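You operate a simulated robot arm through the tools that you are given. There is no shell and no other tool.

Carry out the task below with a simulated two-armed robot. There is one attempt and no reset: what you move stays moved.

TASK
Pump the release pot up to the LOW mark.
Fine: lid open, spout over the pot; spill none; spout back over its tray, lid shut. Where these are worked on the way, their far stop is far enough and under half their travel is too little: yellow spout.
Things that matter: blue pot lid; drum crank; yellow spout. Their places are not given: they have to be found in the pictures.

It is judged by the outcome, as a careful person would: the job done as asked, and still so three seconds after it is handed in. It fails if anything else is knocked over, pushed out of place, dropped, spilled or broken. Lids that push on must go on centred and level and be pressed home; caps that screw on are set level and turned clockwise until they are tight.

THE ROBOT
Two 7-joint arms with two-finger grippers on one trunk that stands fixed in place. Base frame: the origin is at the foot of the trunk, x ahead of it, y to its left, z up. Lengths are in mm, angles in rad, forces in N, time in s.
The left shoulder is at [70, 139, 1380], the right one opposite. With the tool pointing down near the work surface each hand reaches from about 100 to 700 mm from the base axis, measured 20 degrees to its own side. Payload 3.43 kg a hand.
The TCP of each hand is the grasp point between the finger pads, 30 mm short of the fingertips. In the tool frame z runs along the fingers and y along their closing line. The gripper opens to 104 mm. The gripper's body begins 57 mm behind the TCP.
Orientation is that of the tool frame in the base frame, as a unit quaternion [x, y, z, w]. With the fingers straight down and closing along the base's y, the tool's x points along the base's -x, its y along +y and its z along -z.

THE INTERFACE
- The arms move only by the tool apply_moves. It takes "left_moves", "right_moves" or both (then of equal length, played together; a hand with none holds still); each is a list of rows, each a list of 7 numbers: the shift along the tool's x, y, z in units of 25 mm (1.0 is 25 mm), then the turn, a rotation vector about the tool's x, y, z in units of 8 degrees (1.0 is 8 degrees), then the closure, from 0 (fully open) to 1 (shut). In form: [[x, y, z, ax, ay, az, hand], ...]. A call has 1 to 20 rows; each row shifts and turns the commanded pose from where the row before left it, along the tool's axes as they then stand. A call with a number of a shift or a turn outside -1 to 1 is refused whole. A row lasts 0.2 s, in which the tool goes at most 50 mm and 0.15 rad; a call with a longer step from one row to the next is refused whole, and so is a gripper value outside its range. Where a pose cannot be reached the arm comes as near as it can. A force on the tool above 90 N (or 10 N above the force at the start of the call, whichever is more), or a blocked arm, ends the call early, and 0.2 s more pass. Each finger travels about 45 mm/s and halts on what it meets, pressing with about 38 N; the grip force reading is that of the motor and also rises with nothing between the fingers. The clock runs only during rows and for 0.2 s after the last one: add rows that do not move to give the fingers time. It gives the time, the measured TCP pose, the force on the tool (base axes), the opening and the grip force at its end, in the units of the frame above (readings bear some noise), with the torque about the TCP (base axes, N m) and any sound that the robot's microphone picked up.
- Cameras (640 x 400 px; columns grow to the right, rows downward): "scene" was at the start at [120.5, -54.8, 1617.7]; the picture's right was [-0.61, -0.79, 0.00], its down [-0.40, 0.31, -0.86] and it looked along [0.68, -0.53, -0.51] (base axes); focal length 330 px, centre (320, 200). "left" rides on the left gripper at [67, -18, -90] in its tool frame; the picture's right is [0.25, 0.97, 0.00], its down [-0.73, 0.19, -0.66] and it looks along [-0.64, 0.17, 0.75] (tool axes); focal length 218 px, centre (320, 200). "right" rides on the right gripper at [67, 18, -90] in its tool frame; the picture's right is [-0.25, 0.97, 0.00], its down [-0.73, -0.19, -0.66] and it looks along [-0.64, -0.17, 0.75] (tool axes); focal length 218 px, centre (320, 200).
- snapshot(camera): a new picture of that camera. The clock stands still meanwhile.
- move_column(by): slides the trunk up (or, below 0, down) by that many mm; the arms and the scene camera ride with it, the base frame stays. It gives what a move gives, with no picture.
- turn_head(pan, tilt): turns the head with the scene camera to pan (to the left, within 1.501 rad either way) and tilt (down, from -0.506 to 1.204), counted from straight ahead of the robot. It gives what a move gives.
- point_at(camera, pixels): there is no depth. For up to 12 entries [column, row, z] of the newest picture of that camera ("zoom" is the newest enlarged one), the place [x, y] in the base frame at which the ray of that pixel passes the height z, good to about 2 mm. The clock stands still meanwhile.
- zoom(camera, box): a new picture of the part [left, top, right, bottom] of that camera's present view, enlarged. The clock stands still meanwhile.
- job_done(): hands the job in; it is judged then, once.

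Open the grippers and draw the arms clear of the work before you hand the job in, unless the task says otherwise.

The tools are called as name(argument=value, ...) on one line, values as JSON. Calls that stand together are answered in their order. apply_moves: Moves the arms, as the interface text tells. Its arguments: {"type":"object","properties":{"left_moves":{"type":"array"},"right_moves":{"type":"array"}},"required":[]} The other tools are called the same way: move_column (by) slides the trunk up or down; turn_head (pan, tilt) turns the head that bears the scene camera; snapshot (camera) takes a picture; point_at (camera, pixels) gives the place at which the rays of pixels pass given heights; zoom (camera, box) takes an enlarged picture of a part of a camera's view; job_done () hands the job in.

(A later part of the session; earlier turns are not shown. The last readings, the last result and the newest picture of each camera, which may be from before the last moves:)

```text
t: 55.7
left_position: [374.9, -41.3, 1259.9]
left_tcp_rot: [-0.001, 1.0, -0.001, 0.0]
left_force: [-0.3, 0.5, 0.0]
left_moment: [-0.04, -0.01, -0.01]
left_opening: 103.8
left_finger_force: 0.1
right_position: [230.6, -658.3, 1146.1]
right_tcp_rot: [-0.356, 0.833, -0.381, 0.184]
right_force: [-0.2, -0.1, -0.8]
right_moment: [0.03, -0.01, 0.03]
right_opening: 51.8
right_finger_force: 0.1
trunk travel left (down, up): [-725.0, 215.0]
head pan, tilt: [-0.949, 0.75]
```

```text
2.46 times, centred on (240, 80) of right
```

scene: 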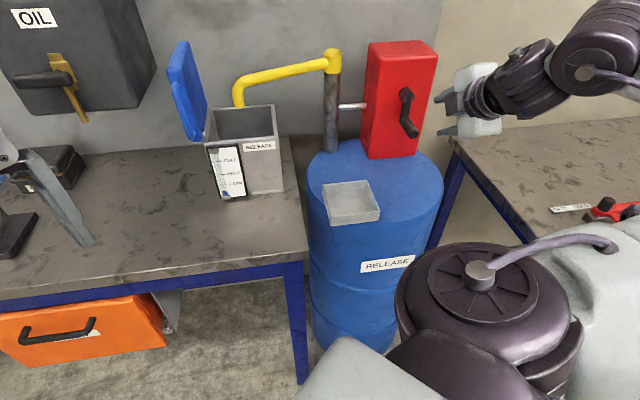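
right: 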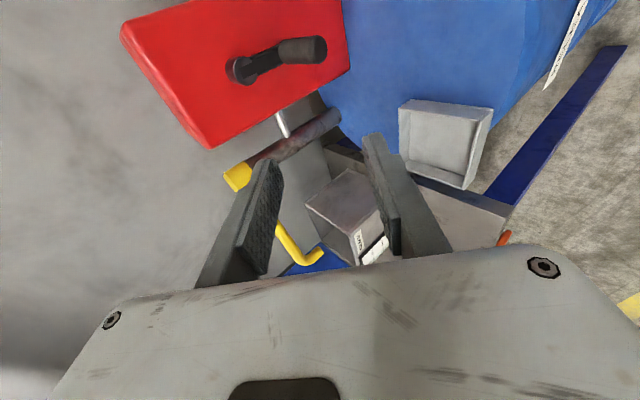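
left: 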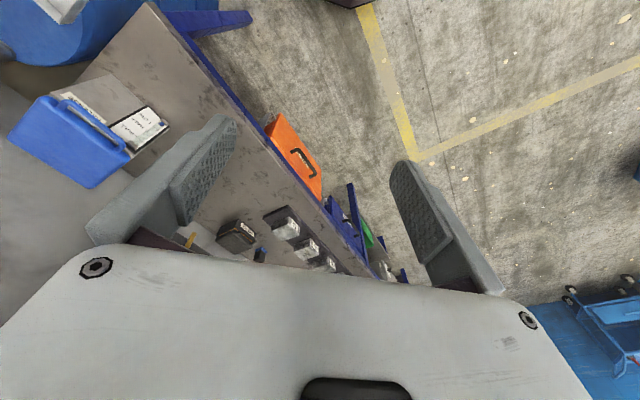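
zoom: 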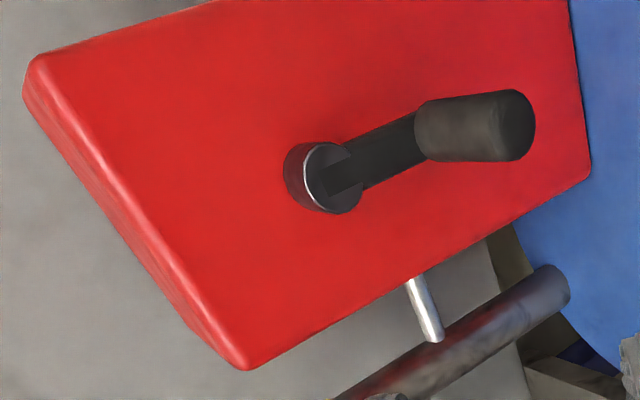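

I take rays on the hub face, handle end and handle base in both zooms.

point_at(camera="zoom", pixels=[[330, 176, 1000], [330, 176, 1100], [512, 125, 950], [512, 125, 1050], [428, 132, 950], [428, 132, 1050], [235, 360, 1100], [235, 360, 1200], [585, 175, 850], [585, 175, 950]])

zoom(camera="scene", box=[350, 30, 450, 170])

point_at(camera="zoom", pixels=[[345, 191, 1000], [345, 191, 1100], [358, 293, 950], [358, 293, 1050], [337, 261, 950], [337, 261, 1050], [266, 88, 1100], [266, 88, 1200], [234, 368, 850], [234, 368, 950], [429, 75, 1100], [429, 75, 1200]])

```text
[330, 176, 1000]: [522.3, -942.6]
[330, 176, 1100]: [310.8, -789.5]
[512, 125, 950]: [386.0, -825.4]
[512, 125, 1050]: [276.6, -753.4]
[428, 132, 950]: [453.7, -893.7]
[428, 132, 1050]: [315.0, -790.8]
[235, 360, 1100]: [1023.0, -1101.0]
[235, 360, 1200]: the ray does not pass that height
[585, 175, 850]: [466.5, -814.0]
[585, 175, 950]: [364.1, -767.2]
```

```text
2.86 times, centred on (400, 100) of scene
```

zoom: 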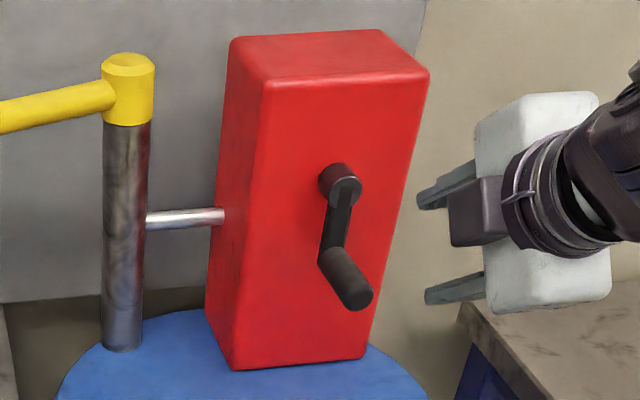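

```text
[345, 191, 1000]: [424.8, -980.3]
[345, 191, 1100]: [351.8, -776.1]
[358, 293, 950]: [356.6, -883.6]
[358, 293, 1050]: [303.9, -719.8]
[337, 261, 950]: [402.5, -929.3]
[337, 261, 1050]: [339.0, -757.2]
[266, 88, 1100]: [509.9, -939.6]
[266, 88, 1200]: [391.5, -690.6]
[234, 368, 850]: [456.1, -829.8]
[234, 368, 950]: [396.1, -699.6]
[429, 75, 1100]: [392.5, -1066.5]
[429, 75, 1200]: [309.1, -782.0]
```

Triangulated: hub end (372,-834,1071), handle from (367,-829) to (322,-782) at z≈1010, so crank radius ≈61 mm, axis direction (-0.70,0.72,0). I roll the hand 90° so it closes across the handle, align the yaw, and go to a pre-grasp 80 mm off.

apply_moves(right_moves=[[0, 0, 0, 0, 0, 0.94, 0.5], [0, 0, 0, 0, 0, 0.94, 0.5], [0, 0, 0, 0, 0, 0.94, 0.5], [0, 0, 0, 0, 0, 0.94, 0.5], [0, 0, 0, 0, 0, 0.94, 0.5], [0, 0, 0, 0, 0, 0.94, 0.5], [0, 0, 0, 0, 0, 0.94, 0.5], [0, 0, 0, 0, 0, 0.94, 0.5], [0, 0, 0, 0, 0, 0.94, 0.5], [0, 0, 0, 0, 0, 0.94, 0.5], [0, 0, 0, 0, 0, 0.94, 0.5], [0, 0, 0, 0, 0, 0.91, 0.5], [0, 0, 0, 0.48, 0, 0.4, 0.5], [0, 0, 0, 0, 0, 0, 0.5]])

snapshot(camera="scene")

snapshot(camera="right")

```text
t: 58.7
left_position: [374.2, -42.8, 1259.8]
left_tcp_rot: [-0.001, 1.0, -0.001, 0.0]
left_force: [0.0, 0.5, -0.3]
left_moment: [-0.01, 0.0, 0.01]
left_opening: 104.0
left_finger_force: 0.0
right_position: [229.8, -659.1, 1146.2]
right_tcp_rot: [0.375, 0.826, -0.156, 0.391]
right_force: [0.2, 0.5, 0.7]
right_moment: [-0.02, 0.01, 0.05]
right_opening: 52.1
right_finger_force: 0.1
trunk travel left (down, up): [-725.0, 215.0]
head pan, tilt: [-0.949, 0.75]
```

```text
taken
```

scene: 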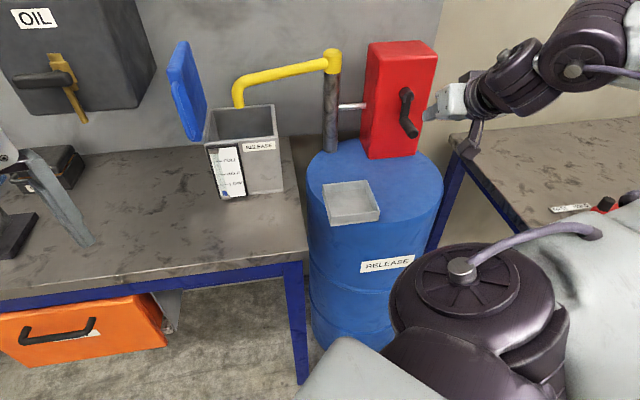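

```text
taken
```

right: 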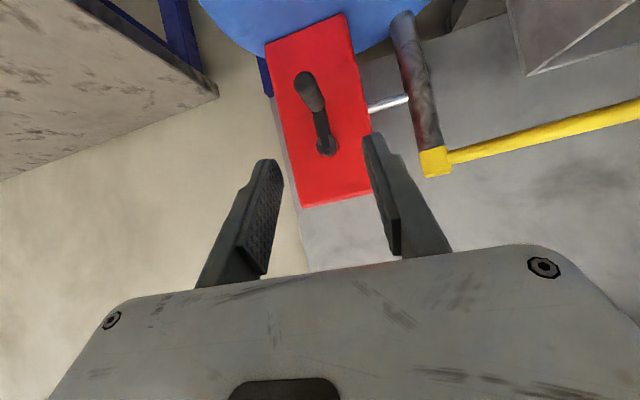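

The crank handle is straight ahead between the fingers at (312,100). I move to the pre-grasp.

apply_moves(right_moves=[[-0.04, -0.12, 0.8, 0, 0, 0, 0.5], [-0.04, -0.12, 0.8, 0, 0, 0, 0.5], [-0.04, -0.12, 0.8, 0, 0, 0, 0.5], [-0.04, -0.12, 0.8, 0, 0, 0, 0.5], [-0.04, -0.12, 0.8, 0, 0, 0, 0.5], [-0.04, -0.12, 0.8, 0, 0, 0, 0.5], [-0.04, -0.12, 0.8, 0, 0, 0, 0.5], [0, 0, 0, 0, 0, 0, 0.5]])

snapshot(camera="right")

zoom(camera="scene", box=[340, 20, 480, 180])

```text
t: 60.5
left_position: [373.4, -42.4, 1260.8]
left_tcp_rot: [-0.001, 1.0, 0.001, 0.0]
left_force: [-0.4, -0.3, 0.0]
left_moment: [0.03, -0.02, 0.01]
left_opening: 103.9
left_finger_force: 0.0
right_position: [293.2, -754.0, 1061.9]
right_tcp_rot: [0.374, 0.826, -0.156, 0.391]
right_force: [-0.3, 0.0, 1.4]
right_moment: [-0.01, -0.01, 0.02]
right_opening: 52.4
right_finger_force: 0.1
trunk travel left (down, up): [-725.0, 215.0]
head pan, tilt: [-0.949, 0.75]
```

```text
taken
```

right: 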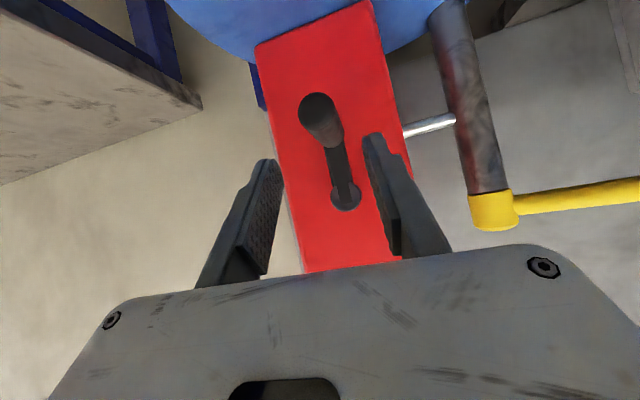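

```text
2.50 times, centred on (410, 100) of scene
```

zoom: 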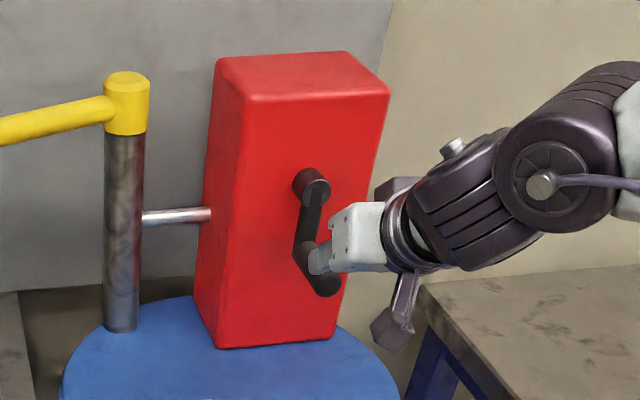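

Well aligned: the handle crosses the tool axis near (321,125). I advance 80 mm and close on the handle.

apply_moves(right_moves=[[0, 0.05, 0.8, 0, 0, 0, 0.5], [0, 0.05, 0.8, 0, 0, 0, 0.5], [0, 0, 0.8, 0, 0, 0, 0.5], [0, 0, 0.8, 0, 0, 0, 0.5], [0, 0, 0, 0, 0, 0, 0.5], [0, 0, 0, 0, 0, 0, 0.7], [0, 0, 0, 0, 0, 0, 0.8], [0, 0, 0, 0, 0, 0, 0.85], [0, 0, 0, 0, 0, 0, 0.85]])

snapshot(camera="right")

zoom(camera="scene", box=[340, 20, 480, 180])

```text
t: 62.5
left_position: [373.0, -41.7, 1260.2]
left_tcp_rot: [-0.001, 1.0, 0.0, 0.0]
left_force: [-0.1, -0.7, 0.1]
left_moment: [-0.01, -0.01, 0.03]
left_opening: 104.3
left_finger_force: 0.0
right_position: [336.9, -797.2, 1009.8]
right_tcp_rot: [0.374, 0.827, -0.156, 0.39]
right_force: [-2.6, -0.1, 1.3]
right_moment: [-0.02, -0.13, 1.6]
right_opening: 28.5
right_finger_force: 44.4
trunk travel left (down, up): [-725.0, 215.0]
head pan, tilt: [-0.949, 0.75]
```

```text
taken
```

right: 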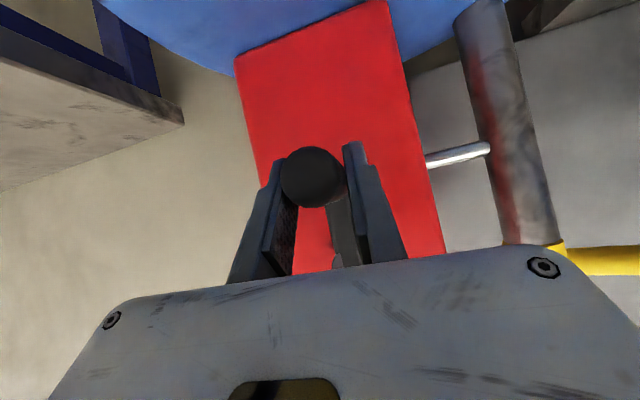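

```text
2.50 times, centred on (410, 100) of scene
```

zoom: 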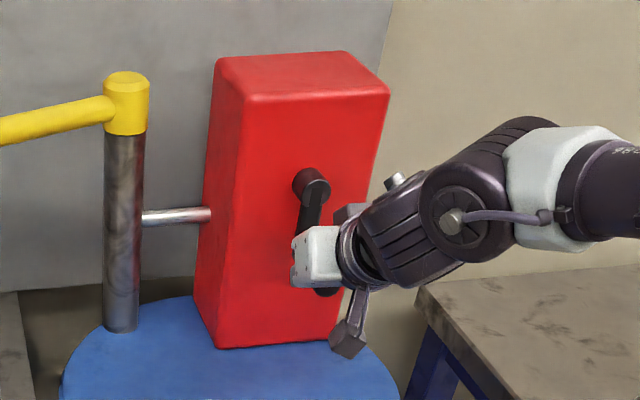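

Gripped (28.5 mm, 44 N). I note the gauge, then try 45° of cranking clockwise (bottom → left) and check forces and sounds.

zoom(camera="scene", box=[200, 140, 260, 205])

apply_moves(right_moves=[[-0.064, 0.636, -0.054, 0, 0, 0, 0.88], [-0.186, 0.592, -0.157, 0, 0, 0, 0.88], [-0.299, 0.508, -0.253, 0, 0, 0, 0.88], [0, 0, 0, 0, 0, 0, 0.88]])

zoom(camera="scene", box=[340, 20, 480, 180])

snapshot(camera="right")

```text
6.15 times, centred on (230, 172) of scene
```

zoom: 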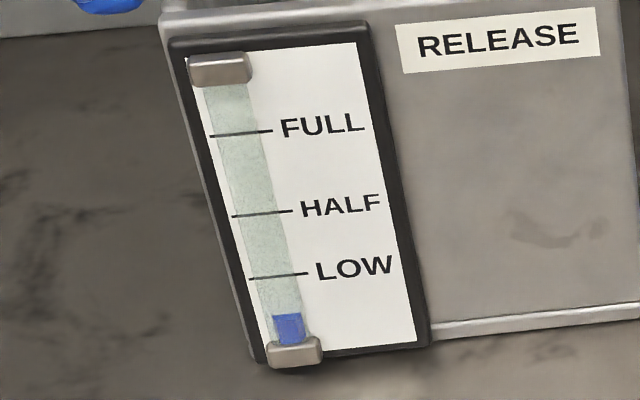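

```text
t: 63.5
left_position: [372.7, -41.7, 1261.0]
left_tcp_rot: [-0.001, 1.0, 0.001, 0.001]
left_force: [0.4, -0.1, -0.5]
left_moment: [-0.03, 0.0, 0.03]
left_opening: 104.1
left_finger_force: 0.1
right_position: [366.5, -767.6, 1026.6]
right_tcp_rot: [0.373, 0.827, -0.154, 0.391]
right_force: [-10.6, 3.3, -5.0]
right_moment: [0.39, -0.22, 1.58]
right_opening: 28.3
right_finger_force: 45.1
trunk travel left (down, up): [-725.0, 215.0]
head pan, tilt: [-0.949, 0.75]
```

```text
2.50 times, centred on (410, 100) of scene
```

zoom: 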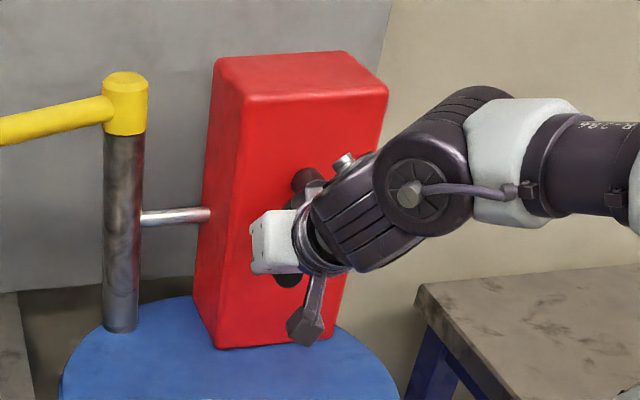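

```text
taken
```

right: 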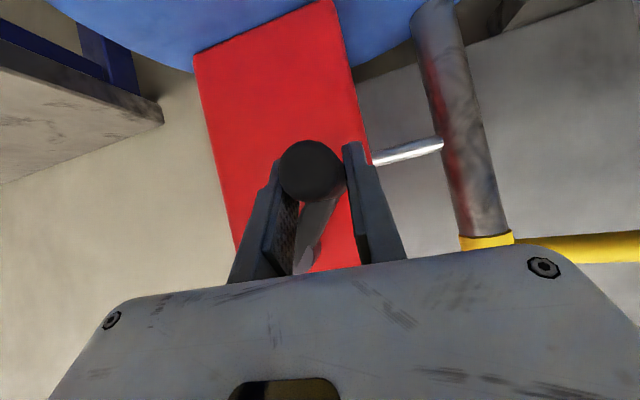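

The crank follows (≈12 N). I continue to 180° and check the gauge.

apply_moves(right_moves=[[-0.388, 0.392, -0.328, 0, 0, 0, 0.88], [-0.452, 0.244, -0.382, 0, 0, 0, 0.88], [-0.485, 0.084, -0.41, 0, 0, 0, 0.88], [-0.485, -0.084, -0.41, 0, 0, 0, 0.88], [-0.452, -0.244, -0.382, 0, 0, 0, 0.88], [-0.388, -0.392, -0.328, 0, 0, 0, 0.88], [0, 0, 0, 0, 0, 0, 0.88]])

snapshot(camera="scene")

zoom(camera="scene", box=[200, 90, 290, 205])

```text
t: 65.1
left_position: [381.2, -33.5, 1258.0]
left_tcp_rot: [0.0, 1.0, -0.004, -0.003]
left_force: [0.3, -0.2, -0.4]
left_moment: [-0.02, 0.02, 0.01]
left_opening: 103.8
left_finger_force: 0.1
right_position: [378.3, -759.3, 1124.4]
right_tcp_rot: [0.368, 0.825, -0.154, 0.399]
right_force: [37.8, 27.6, 21.7]
right_moment: [1.21, -0.57, 0.5]
right_opening: 26.9
right_finger_force: 44.9
trunk travel left (down, up): [-725.0, 215.0]
head pan, tilt: [-0.949, 0.75]
```

```text
taken
```

scene: 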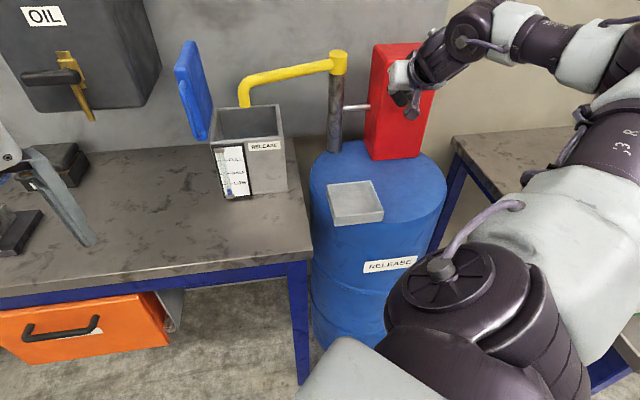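

```text
3.48 times, centred on (245, 148) of scene
```

zoom: 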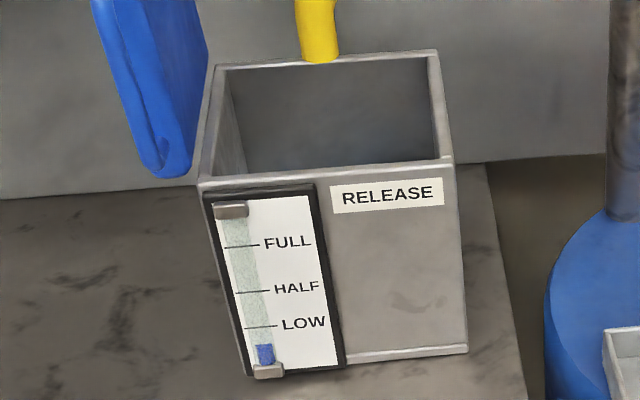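

The level hasn't visibly changed yet, and the tool is off the expected circle (77 mm from centre, ~50 N). I look at the crank.

zoom(camera="scene", box=[340, 20, 480, 180])

snapshot(camera="right")

```text
2.50 times, centred on (410, 100) of scene
```

zoom: 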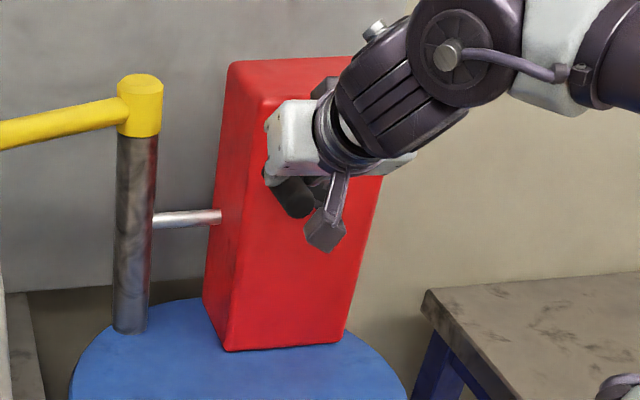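

```text
taken
```

right: 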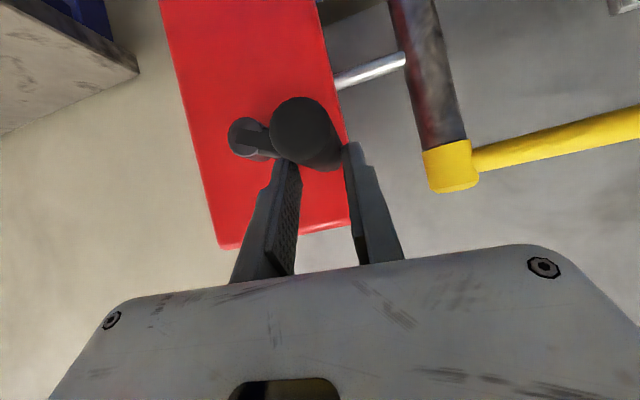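

The handle slipped in the pads at about 95° where only friction drove it. I open and back off, then will push the handle round with the closed fingers as a trailing pusher instead.

apply_moves(right_moves=[[0, 0, 0, 0, 0, 0, 0.6], [0, 0, -0.8, 0, 0, 0, 0.5], [0, 0, -0.8, 0, 0, 0, 0.5], [0, 0, -0.8, 0, 0, 0, 0.5], [0, 0, 0, 0, 0, 0, 0.8], [0, 0, 0, 0, 0, 0, 1], [0, 0, 0, 0, 0, 0, 1]])

snapshot(camera="right")

snapshot(camera="scene")

zoom(camera="scene", box=[200, 140, 260, 205])

zoom(camera="scene", box=[340, 20, 480, 180])

```text
t: 66.7
left_position: [374.3, -42.7, 1260.8]
left_tcp_rot: [-0.001, 1.0, -0.001, 0.0]
left_force: [-0.4, 0.7, 1.2]
left_moment: [0.02, 0.0, 0.01]
left_opening: 104.0
left_finger_force: 0.1
right_position: [334.3, -736.7, 1155.3]
right_tcp_rot: [0.374, 0.826, -0.156, 0.39]
right_force: [0.0, 0.2, -0.2]
right_moment: [-0.02, 0.01, 0.0]
right_opening: 0.0
right_finger_force: 16.6
trunk travel left (down, up): [-725.0, 215.0]
head pan, tilt: [-0.949, 0.75]
```

```text
taken
```

right: 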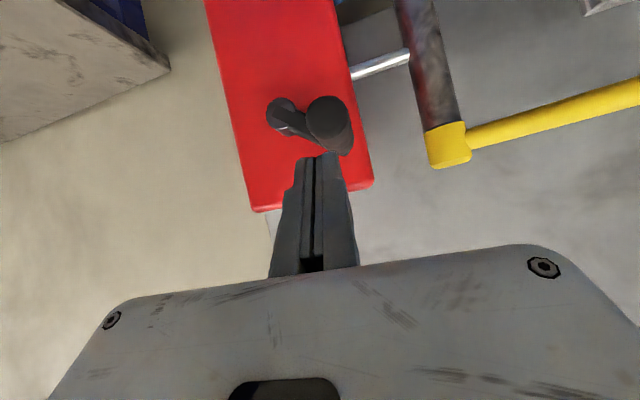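

```text
taken
```

scene: 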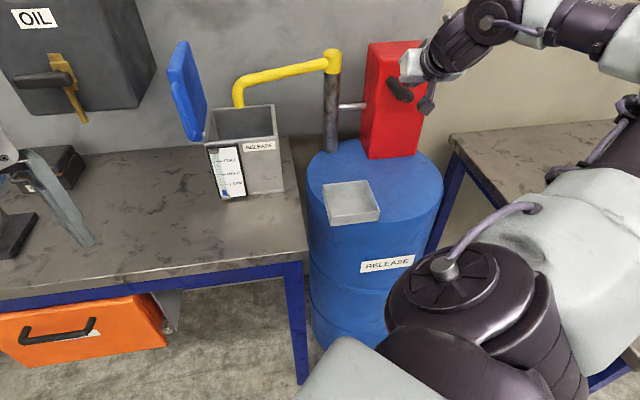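

```text
6.15 times, centred on (230, 172) of scene
```

zoom: 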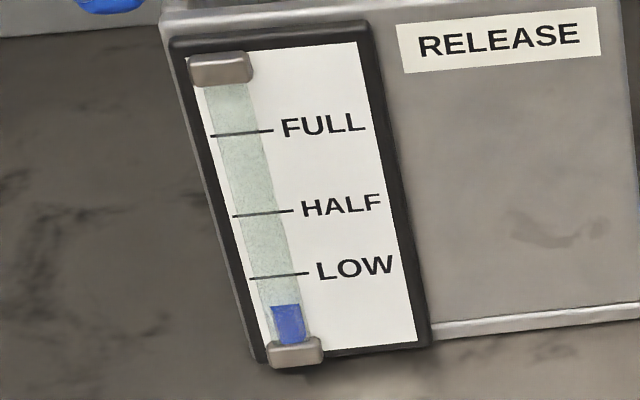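

```text
2.50 times, centred on (410, 100) of scene
```

zoom: 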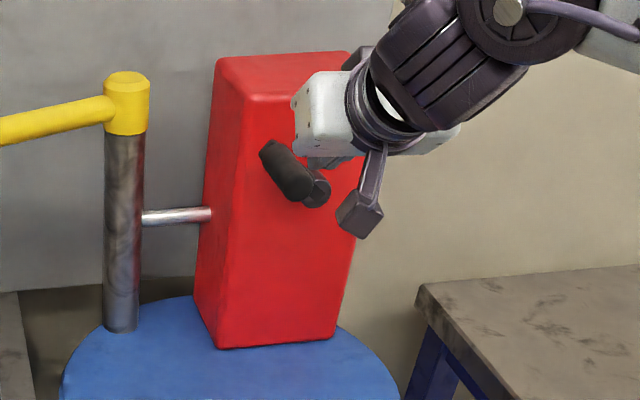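

The level rose from zoom row 316 to 304 (LOW is at 275) for about 110° of turning, so roughly 270° more is needed in this direction. I locate the handle's present position.

point_at(camera="right", pixels=[[327, 119, 1070], [327, 119, 1110], [281, 111, 1060], [281, 111, 1090]])

point_at(camera="zoom", pixels=[[276, 155, 1070], [276, 155, 1110], [322, 190, 1060], [322, 190, 1090]])

zoom(camera="right", box=[220, 60, 420, 200])

```text
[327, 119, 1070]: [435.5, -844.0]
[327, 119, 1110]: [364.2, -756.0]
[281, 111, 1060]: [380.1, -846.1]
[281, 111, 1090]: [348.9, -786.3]
```

```text
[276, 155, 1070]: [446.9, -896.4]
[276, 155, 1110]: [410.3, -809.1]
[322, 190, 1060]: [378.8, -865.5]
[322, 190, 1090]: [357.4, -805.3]
```

```text
2.86 times, centred on (320, 130) of right
```

zoom: 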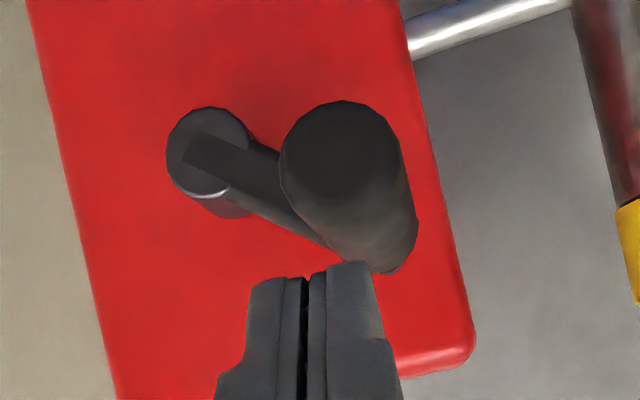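

The handle is now at about 128° (upper left). For pushing, a flatter tool is better; I reduce the pitch by 20° here and see if it's reachable.

apply_moves(right_moves=[[0, 0, -0.8, 0, -0.83, 0, 1], [0, 0, -0.8, 0, -0.83, 0, 1], [0, 0, 0, 0, -0.83, 0, 1], [0, 0, 0, 0, 0, 0, 1]])

snapshot(camera="right")

```text
t: 67.7
left_position: [375.5, -43.4, 1259.5]
left_tcp_rot: [-0.001, 1.0, 0.0, 0.0]
left_force: [0.0, -0.8, -0.1]
left_moment: [-0.04, -0.05, 0.04]
left_opening: 104.0
left_finger_force: 0.0
right_position: [312.2, -713.0, 1180.4]
right_tcp_rot: [0.342, 0.746, -0.219, 0.528]
right_force: [0.7, 0.7, 0.1]
right_moment: [0.0, 0.03, -0.03]
right_opening: 0.0
right_finger_force: 34.3
trunk travel left (down, up): [-725.0, 215.0]
head pan, tilt: [-0.949, 0.75]
```

```text
taken
```

right: 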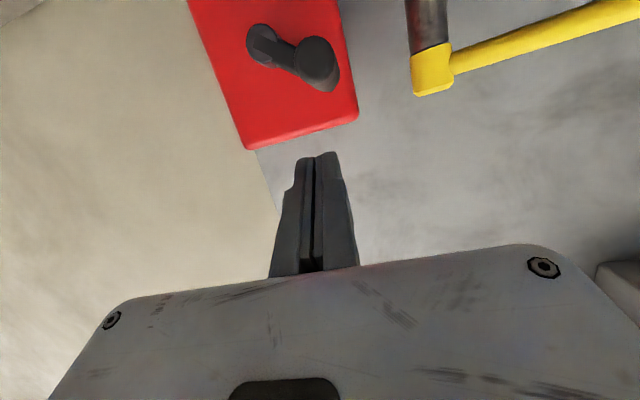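

p=20° works here. I lower the trunk 100 mm so the level posture also works at the bottom of the crank circle.

move_column(by=-100)

snapshot(camera="scene")

snapshot(camera="right")

```text
t: 69.1
left_position: [374.8, -42.2, 1160.9]
left_tcp_rot: [-0.001, 1.0, 0.0, 0.0]
left_force: [-0.1, -0.2, 0.4]
left_moment: [-0.02, -0.01, -0.02]
left_opening: 104.0
left_finger_force: 0.1
right_position: [313.1, -713.0, 1081.4]
right_tcp_rot: [0.342, 0.746, -0.218, 0.527]
right_force: [0.1, -0.4, 0.3]
right_moment: [-0.02, -0.02, 0.02]
right_opening: 0.0
right_finger_force: 34.3
trunk travel left (down, up): [-625.0, 315.0]
head pan, tilt: [-0.949, 0.75]
```

```text
taken
```

scene: 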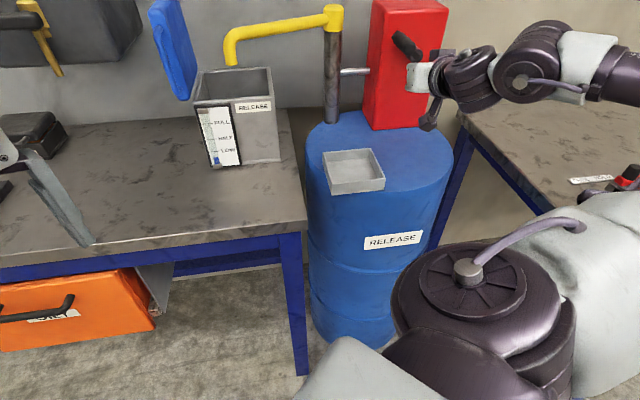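

```text
taken
```

right: 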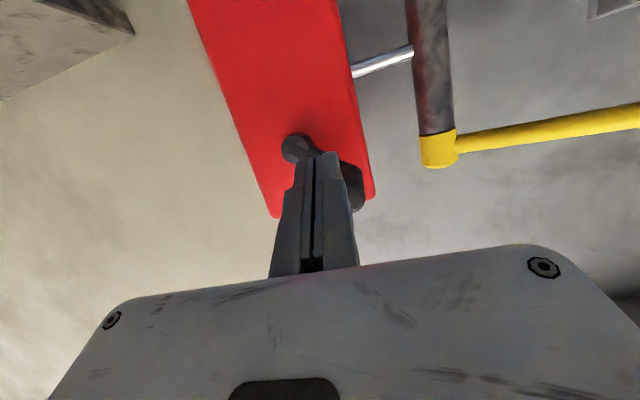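

The trunk is down and the hand clear. I move the closed fingers to the trailing side (below-left) of the handle and in beside it.

apply_moves(right_moves=[[-0.1, 0.69, 0.28, 0, 0, 0, 1], [-0.1, 0.69, 0.28, 0, 0, 0, 1], [-0.283, 0.01, 0.763, 0, 0, 0, 1], [-0.283, 0.01, 0.763, 0, 0, 0, 1], [-0.283, 0.01, 0.763, 0, 0, 0, 1], [0, 0, 0, 0, 0, 0, 1]])

snapshot(camera="right")

zoom(camera="scene", box=[340, 0, 480, 150])

zoom(camera="scene", box=[190, 95, 250, 175])

```text
t: 70.5
left_position: [374.1, -41.4, 1159.9]
left_tcp_rot: [-0.002, 1.0, 0.0, 0.0]
left_force: [0.4, 0.8, -0.5]
left_moment: [-0.02, -0.01, 0.01]
left_opening: 103.7
left_finger_force: 0.0
right_position: [390.7, -746.7, 1080.4]
right_tcp_rot: [0.341, 0.746, -0.218, 0.528]
right_force: [0.4, 1.0, -0.3]
right_moment: [-0.02, 0.0, -0.03]
right_opening: 0.0
right_finger_force: 34.5
trunk travel left (down, up): [-625.0, 315.0]
head pan, tilt: [-0.949, 0.75]
```

```text
taken
```

right: 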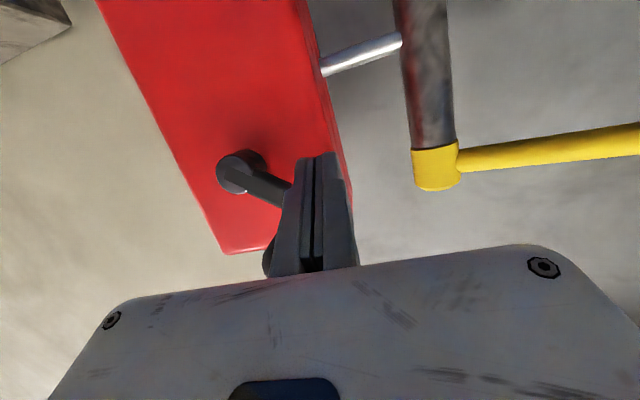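

```text
2.67 times, centred on (410, 75) of scene
```

zoom: 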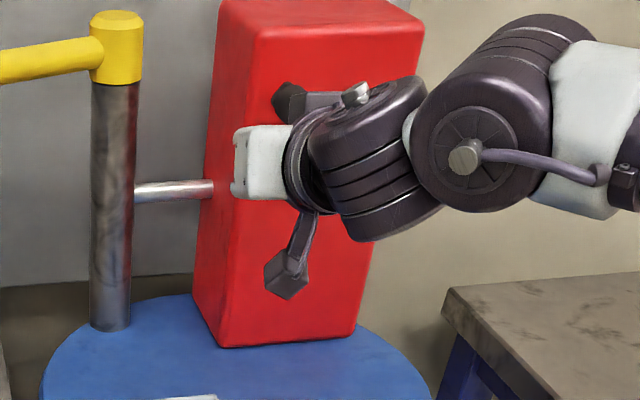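

```text
5.00 times, centred on (220, 135) of scene
```

zoom: 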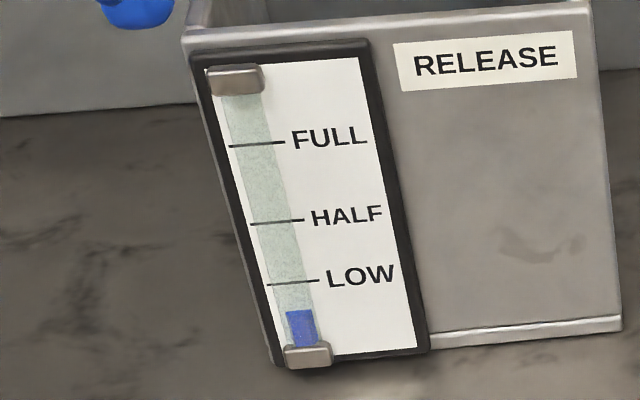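

The gauge: bottom row 347, level 311, LOW 284. Now I push the handle up and over with the trailing fingers, first to rod angle 150°.

apply_moves(right_moves=[[-0.27, -0.6, -0.1, 0, 0, 0, 1], [-0.57, -0.23, -0.21, 0, 0, 0, 1], [-0.49, -0.39, -0.18, 0, 0, 0, 1], [-0.38, -0.51, -0.14, 0, 0, 0, 1], [0, 0, 0, 0, 0, 0, 1]])

snapshot(camera="right")

zoom(camera="scene", box=[190, 95, 250, 175])

```text
t: 71.7
left_position: [374.8, -42.5, 1160.6]
left_tcp_rot: [-0.001, 1.0, 0.0, 0.0]
left_force: [0.0, 0.4, -0.6]
left_moment: [0.0, 0.02, -0.02]
left_opening: 104.3
left_finger_force: 0.2
right_position: [356.6, -776.9, 1125.8]
right_tcp_rot: [0.341, 0.746, -0.219, 0.528]
right_force: [1.9, 1.3, 0.6]
right_moment: [-0.02, 0.06, -0.01]
right_opening: 0.0
right_finger_force: 34.3
trunk travel left (down, up): [-625.0, 315.0]
head pan, tilt: [-0.949, 0.75]
```

```text
taken
```

right: 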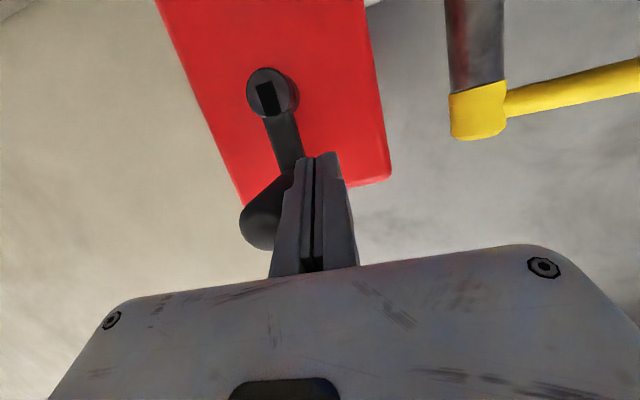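

```text
5.00 times, centred on (220, 135) of scene
```

zoom: 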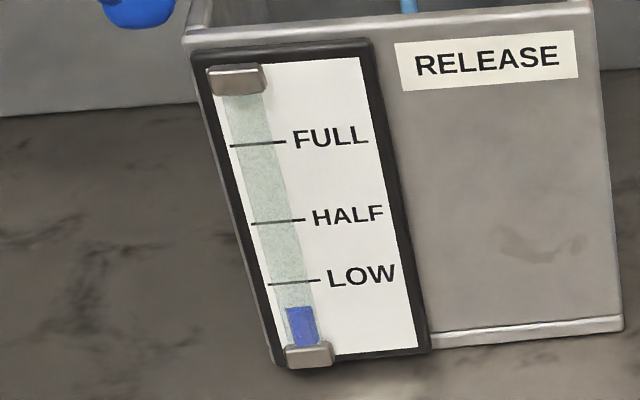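

The handle passes over the top with little force and a stream is falling into the pot (level row 307). I continue to 225°.

apply_moves(right_moves=[[-0.24, -0.6, -0.09, 0, 0, 0, 1], [-0.08, -0.65, -0.03, 0, 0, 0, 1], [0.08, -0.65, 0.03, 0, 0, 0, 1], [0.24, -0.62, 0.09, 0, 0, 0, 1], [0.38, -0.53, 0.14, 0, 0, 0, 1], [0, 0, 0, 0, 0, 0, 1]])

snapshot(camera="right")

zoom(camera="scene", box=[190, 95, 250, 175])

```text
t: 73.1
left_position: [379.8, -41.2, 1157.5]
left_tcp_rot: [-0.001, 1.0, -0.001, -0.001]
left_force: [0.2, 0.1, -0.2]
left_moment: [0.0, 0.0, 0.01]
left_opening: 103.9
left_finger_force: 0.1
right_position: [307.7, -821.1, 1110.5]
right_tcp_rot: [0.338, 0.75, -0.215, 0.527]
right_force: [17.9, 18.1, -10.2]
right_moment: [0.44, -0.22, 0.43]
right_opening: 0.2
right_finger_force: 35.2
trunk travel left (down, up): [-625.0, 315.0]
head pan, tilt: [-0.949, 0.75]
```

```text
taken
```

right: 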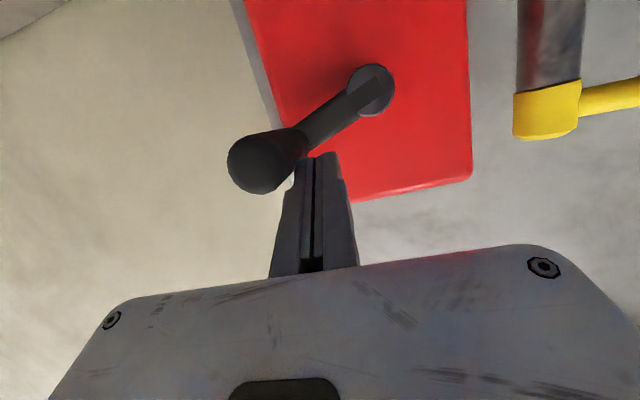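

```text
5.00 times, centred on (220, 135) of scene
```

zoom: 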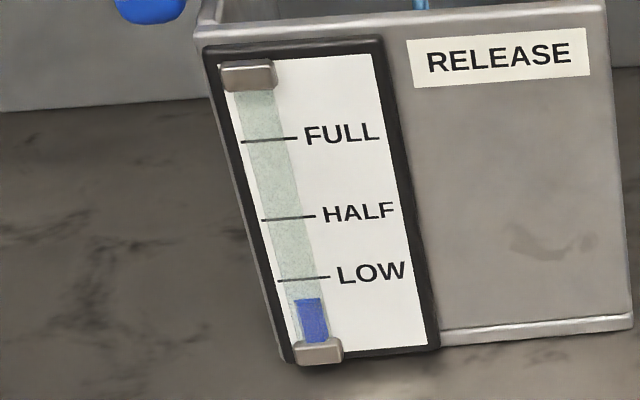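

Level is at 298 (bottom 343, LOW 277). The fingers sit above the handle on the right side; I push on downward with a slightly larger radius.

apply_moves(right_moves=[[0.39, -0.59, 0.15, 0, 0, 0, 1], [0.615, -0.295, 0.23, 0, 0, 0, 1], [0.66, -0.117, 0.245, 0, 0, 0, 1], [0, 0, 0, 0, 0, 0, 1]])

snapshot(camera="right")

zoom(camera="scene", box=[190, 95, 250, 175])

```text
t: 74.1
left_position: [375.6, -42.4, 1159.4]
left_tcp_rot: [-0.002, 1.0, 0.001, -0.001]
left_force: [0.9, 0.1, 0.0]
left_moment: [0.01, -0.02, 0.05]
left_opening: 103.9
left_finger_force: 0.1
right_position: [283.0, -841.9, 1064.7]
right_tcp_rot: [0.342, 0.746, -0.22, 0.527]
right_force: [-0.5, 0.0, 0.3]
right_moment: [0.04, 0.07, -0.07]
right_opening: 0.0
right_finger_force: 34.6
trunk travel left (down, up): [-625.0, 315.0]
head pan, tilt: [-0.949, 0.75]
```

```text
taken
```

right: 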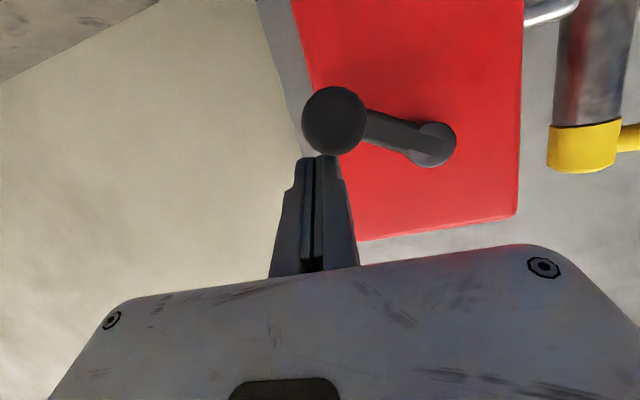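

```text
5.00 times, centred on (220, 135) of scene
```

zoom: 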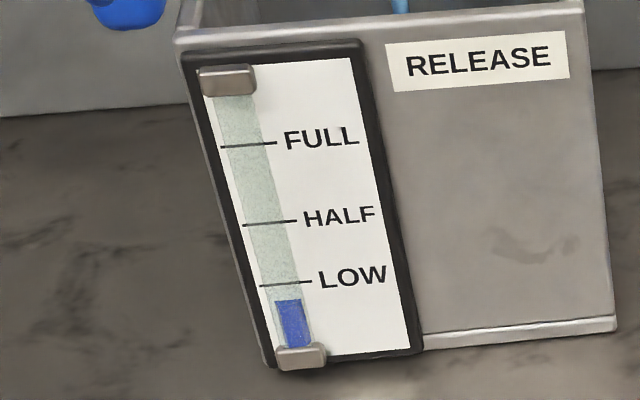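

Level now 299 with LOW ≈284 (about 77%). A stream still shows; I wait a moment without moving to see how much runs on after stopping.

apply_moves(right_moves=[[0, 0, 0, 0, 0, 0, 1], [0, 0, 0, 0, 0, 0, 1], [0, 0, 0, 0, 0, 0, 1], [0, 0, 0, 0, 0, 0, 1], [0, 0, 0, 0, 0, 0, 1]])

zoom(camera="scene", box=[190, 95, 250, 175])

zoom(camera="scene", box=[180, 10, 290, 120])

```text
t: 75.3
left_position: [375.2, -41.2, 1159.2]
left_tcp_rot: [-0.001, 1.0, 0.0, 0.0]
left_force: [-0.6, 0.3, 0.9]
left_moment: [0.01, 0.02, 0.01]
left_opening: 104.1
left_finger_force: 0.1
right_position: [282.7, -841.6, 1065.2]
right_tcp_rot: [0.341, 0.746, -0.218, 0.528]
right_force: [0.0, -1.0, -0.2]
right_moment: [-0.02, 0.02, 0.0]
right_opening: 0.0
right_finger_force: 34.5
trunk travel left (down, up): [-625.0, 315.0]
head pan, tilt: [-0.949, 0.75]
```

```text
5.00 times, centred on (220, 135) of scene
```

zoom: 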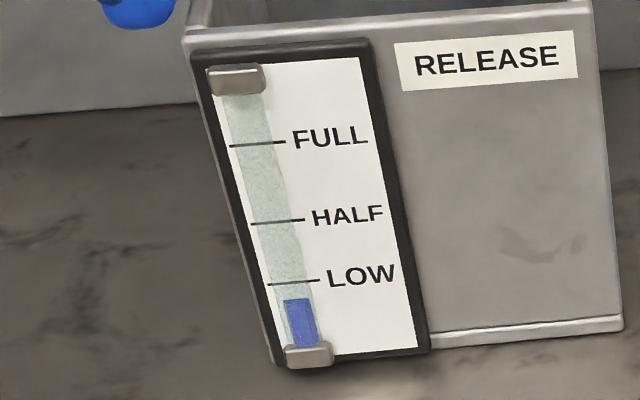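

```text
3.64 times, centred on (235, 65) of scene
```

zoom: 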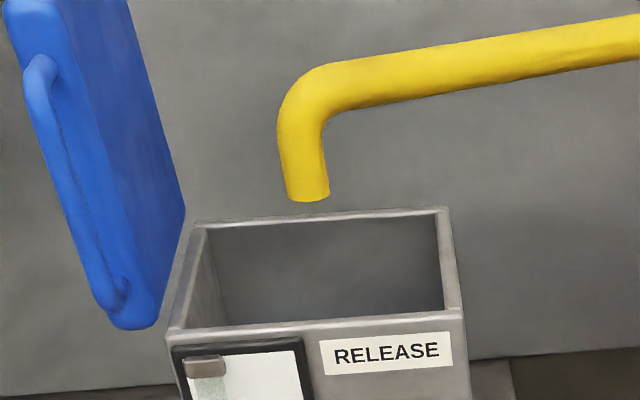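

The stream stops promptly; level 298 vs LOW 284 means about 165° more. I push on 90° through the bottom.

apply_moves(right_moves=[[0.66, 0.067, 0.245, 0, 0, 0, 1], [0.615, 0.25, 0.23, 0, 0, 0, 1], [0.525, 0.416, 0.195, 0, 0, 0, 1], [0.41, 0.545, 0.15, 0, 0, 0, 1], [0, 0, 0, 0, 0, 0, 1], [0, 0, 0, 0, 0, 0, 1]])

snapshot(camera="right")

zoom(camera="scene", box=[190, 95, 250, 175])

```text
t: 76.7
left_position: [373.9, -42.8, 1159.9]
left_tcp_rot: [-0.001, 1.0, 0.0, 0.001]
left_force: [0.3, 0.1, 0.2]
left_moment: [0.0, -0.04, -0.01]
left_opening: 104.2
left_finger_force: 0.1
right_position: [308.1, -821.5, 1008.4]
right_tcp_rot: [0.341, 0.747, -0.217, 0.528]
right_force: [-1.0, -0.4, -1.2]
right_moment: [-0.01, 0.02, 0.05]
right_opening: 0.1
right_finger_force: 35.0
trunk travel left (down, up): [-625.0, 315.0]
head pan, tilt: [-0.949, 0.75]
```

```text
taken
```

right: 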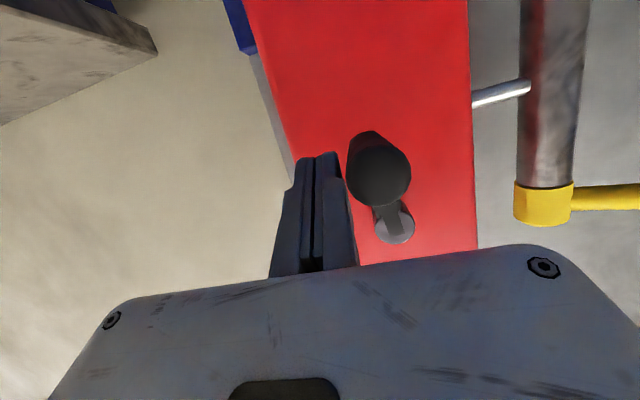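

```text
5.00 times, centred on (220, 135) of scene
```

zoom: 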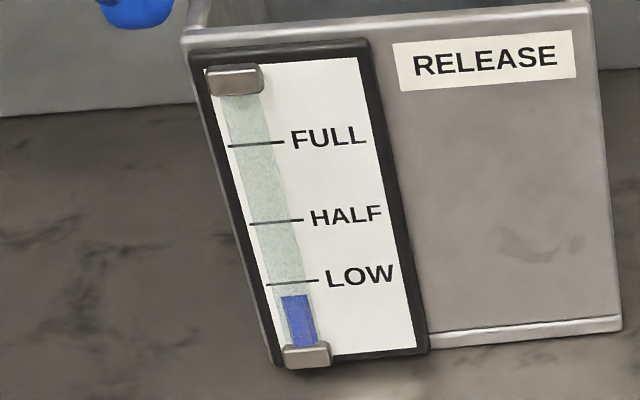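

Level 295 now. I push another 60° past the bottom and check.

apply_moves(right_moves=[[0.255, 0.646, 0.095, 0, 0, 0, 1], [0.086, 0.7, 0.03, 0, 0, 0, 1], [-0.086, 0.707, -0.03, 0, 0, 0, 1], [-0.255, 0.666, -0.095, 0, 0, 0, 1], [0, 0, 0, 0, 0, 0, 1], [0, 0, 0, 0, 0, 0, 1], [0, 0, 0, 0, 0, 0, 1]])

snapshot(camera="right")

zoom(camera="scene", box=[200, 115, 250, 175])

```text
t: 78.3
left_position: [377.2, -41.3, 1159.1]
left_tcp_rot: [-0.002, 1.0, 0.0, -0.001]
left_force: [0.2, 0.1, -0.5]
left_moment: [0.01, 0.01, -0.01]
left_opening: 103.9
left_finger_force: 0.0
right_position: [362.9, -770.6, 1008.3]
right_tcp_rot: [0.339, 0.75, -0.215, 0.526]
right_force: [-0.7, 1.0, -3.6]
right_moment: [-0.12, -0.06, -0.02]
right_opening: 0.0
right_finger_force: 35.0
trunk travel left (down, up): [-625.0, 315.0]
head pan, tilt: [-0.949, 0.75]
```

```text
taken
```

right: 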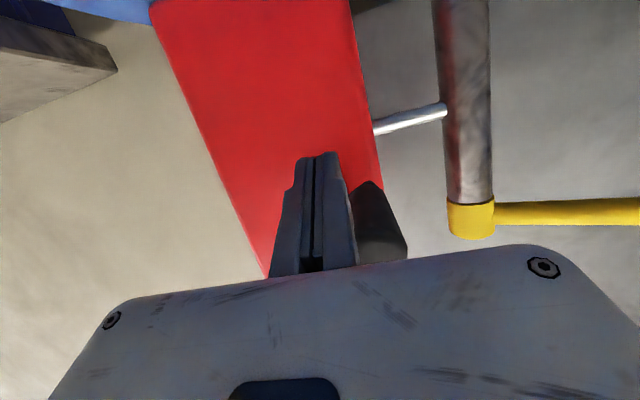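

```text
6.67 times, centred on (225, 145) of scene
```

zoom: 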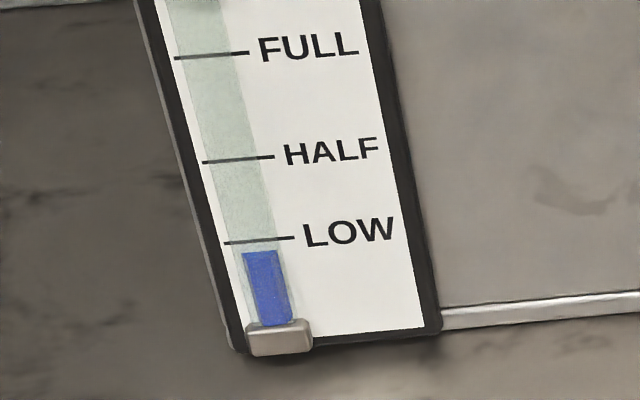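

Level 251 vs LOW 240 at this zoom (87%). I push 60° further up the left side.

apply_moves(right_moves=[[-0.41, 0.575, -0.15, 0, 0, 0, 1], [-0.525, 0.456, -0.195, 0, 0, 0, 1], [-0.615, 0.295, -0.23, 0, 0, 0, 1], [-0.66, 0.117, -0.245, 0, 0, 0, 1], [0, 0, 0, 0, 0, 0, 1], [0, 0, 0, 0, 0, 0, 1], [0, 0, 0, 0, 0, 0, 1]])

snapshot(camera="right")

zoom(camera="scene", box=[200, 115, 250, 175])

```text
t: 79.9
left_position: [373.8, -42.6, 1160.0]
left_tcp_rot: [0.0, 1.0, 0.0, 0.001]
left_force: [0.8, -0.3, 0.3]
left_moment: [0.05, 0.01, -0.01]
left_opening: 103.9
left_finger_force: 0.1
right_position: [385.3, -749.9, 1071.1]
right_tcp_rot: [0.342, 0.746, -0.218, 0.528]
right_force: [-1.2, 0.6, -3.5]
right_moment: [-0.01, -0.07, 0.04]
right_opening: 0.0
right_finger_force: 34.5
trunk travel left (down, up): [-625.0, 315.0]
head pan, tilt: [-0.949, 0.75]
```

```text
taken
```

right: 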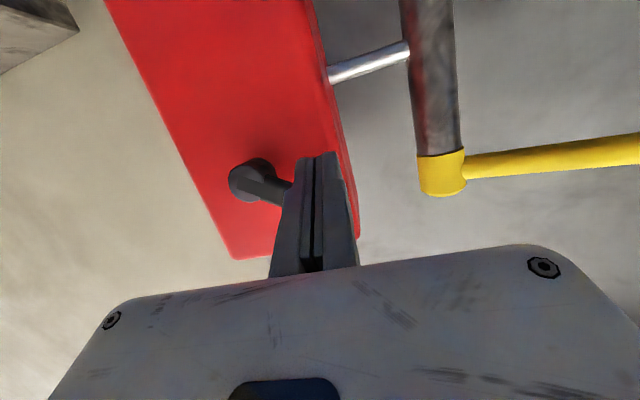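

```text
6.67 times, centred on (225, 145) of scene
```

zoom: 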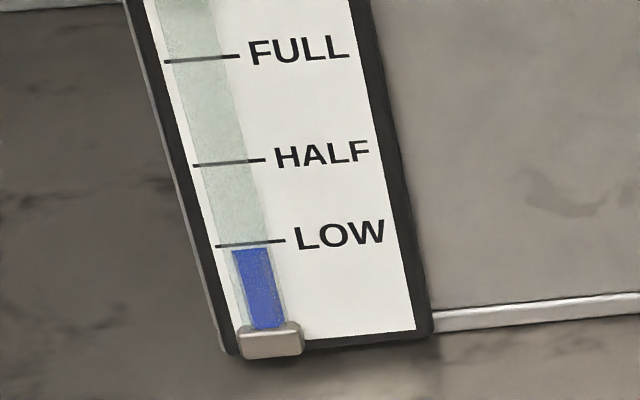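

Level 248 vs LOW 242 (≈94%). I push about 30° more and check.

apply_moves(right_moves=[[-0.64, -0.15, -0.236, 0, 0, 0, 1], [-0.6, -0.245, -0.222, 0, 0, 0, 1], [0, 0, 0, 0, 0, 0, 1], [0, 0, 0, 0, 0, 0, 1], [0, 0, 0, 0, 0, 0, 1], [0, 0, 0, 0, 0, 0, 1]])

zoom(camera="scene", box=[205, 130, 245, 170])

snapshot(camera="right")

```text
t: 81.3
left_position: [375.0, -41.8, 1159.8]
left_tcp_rot: [-0.001, 1.0, 0.0, 0.0]
left_force: [0.9, -1.1, -0.8]
left_moment: [0.02, -0.01, 0.01]
left_opening: 103.9
left_finger_force: 0.2
right_position: [377.7, -757.0, 1105.0]
right_tcp_rot: [0.342, 0.746, -0.219, 0.528]
right_force: [0.7, 0.1, 0.6]
right_moment: [-0.04, 0.04, -0.05]
right_opening: 0.0
right_finger_force: 34.7
trunk travel left (down, up): [-625.0, 315.0]
head pan, tilt: [-0.949, 0.75]
```

```text
10.00 times, centred on (225, 150) of scene
```

zoom: 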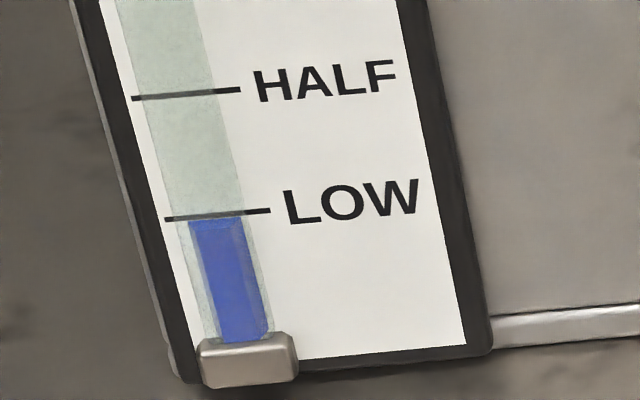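

```text
taken
```

right: 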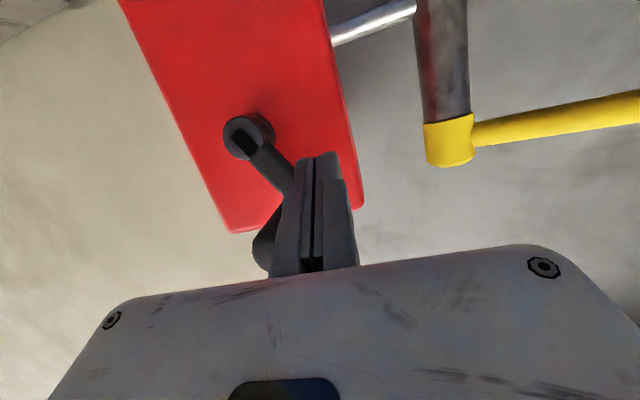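

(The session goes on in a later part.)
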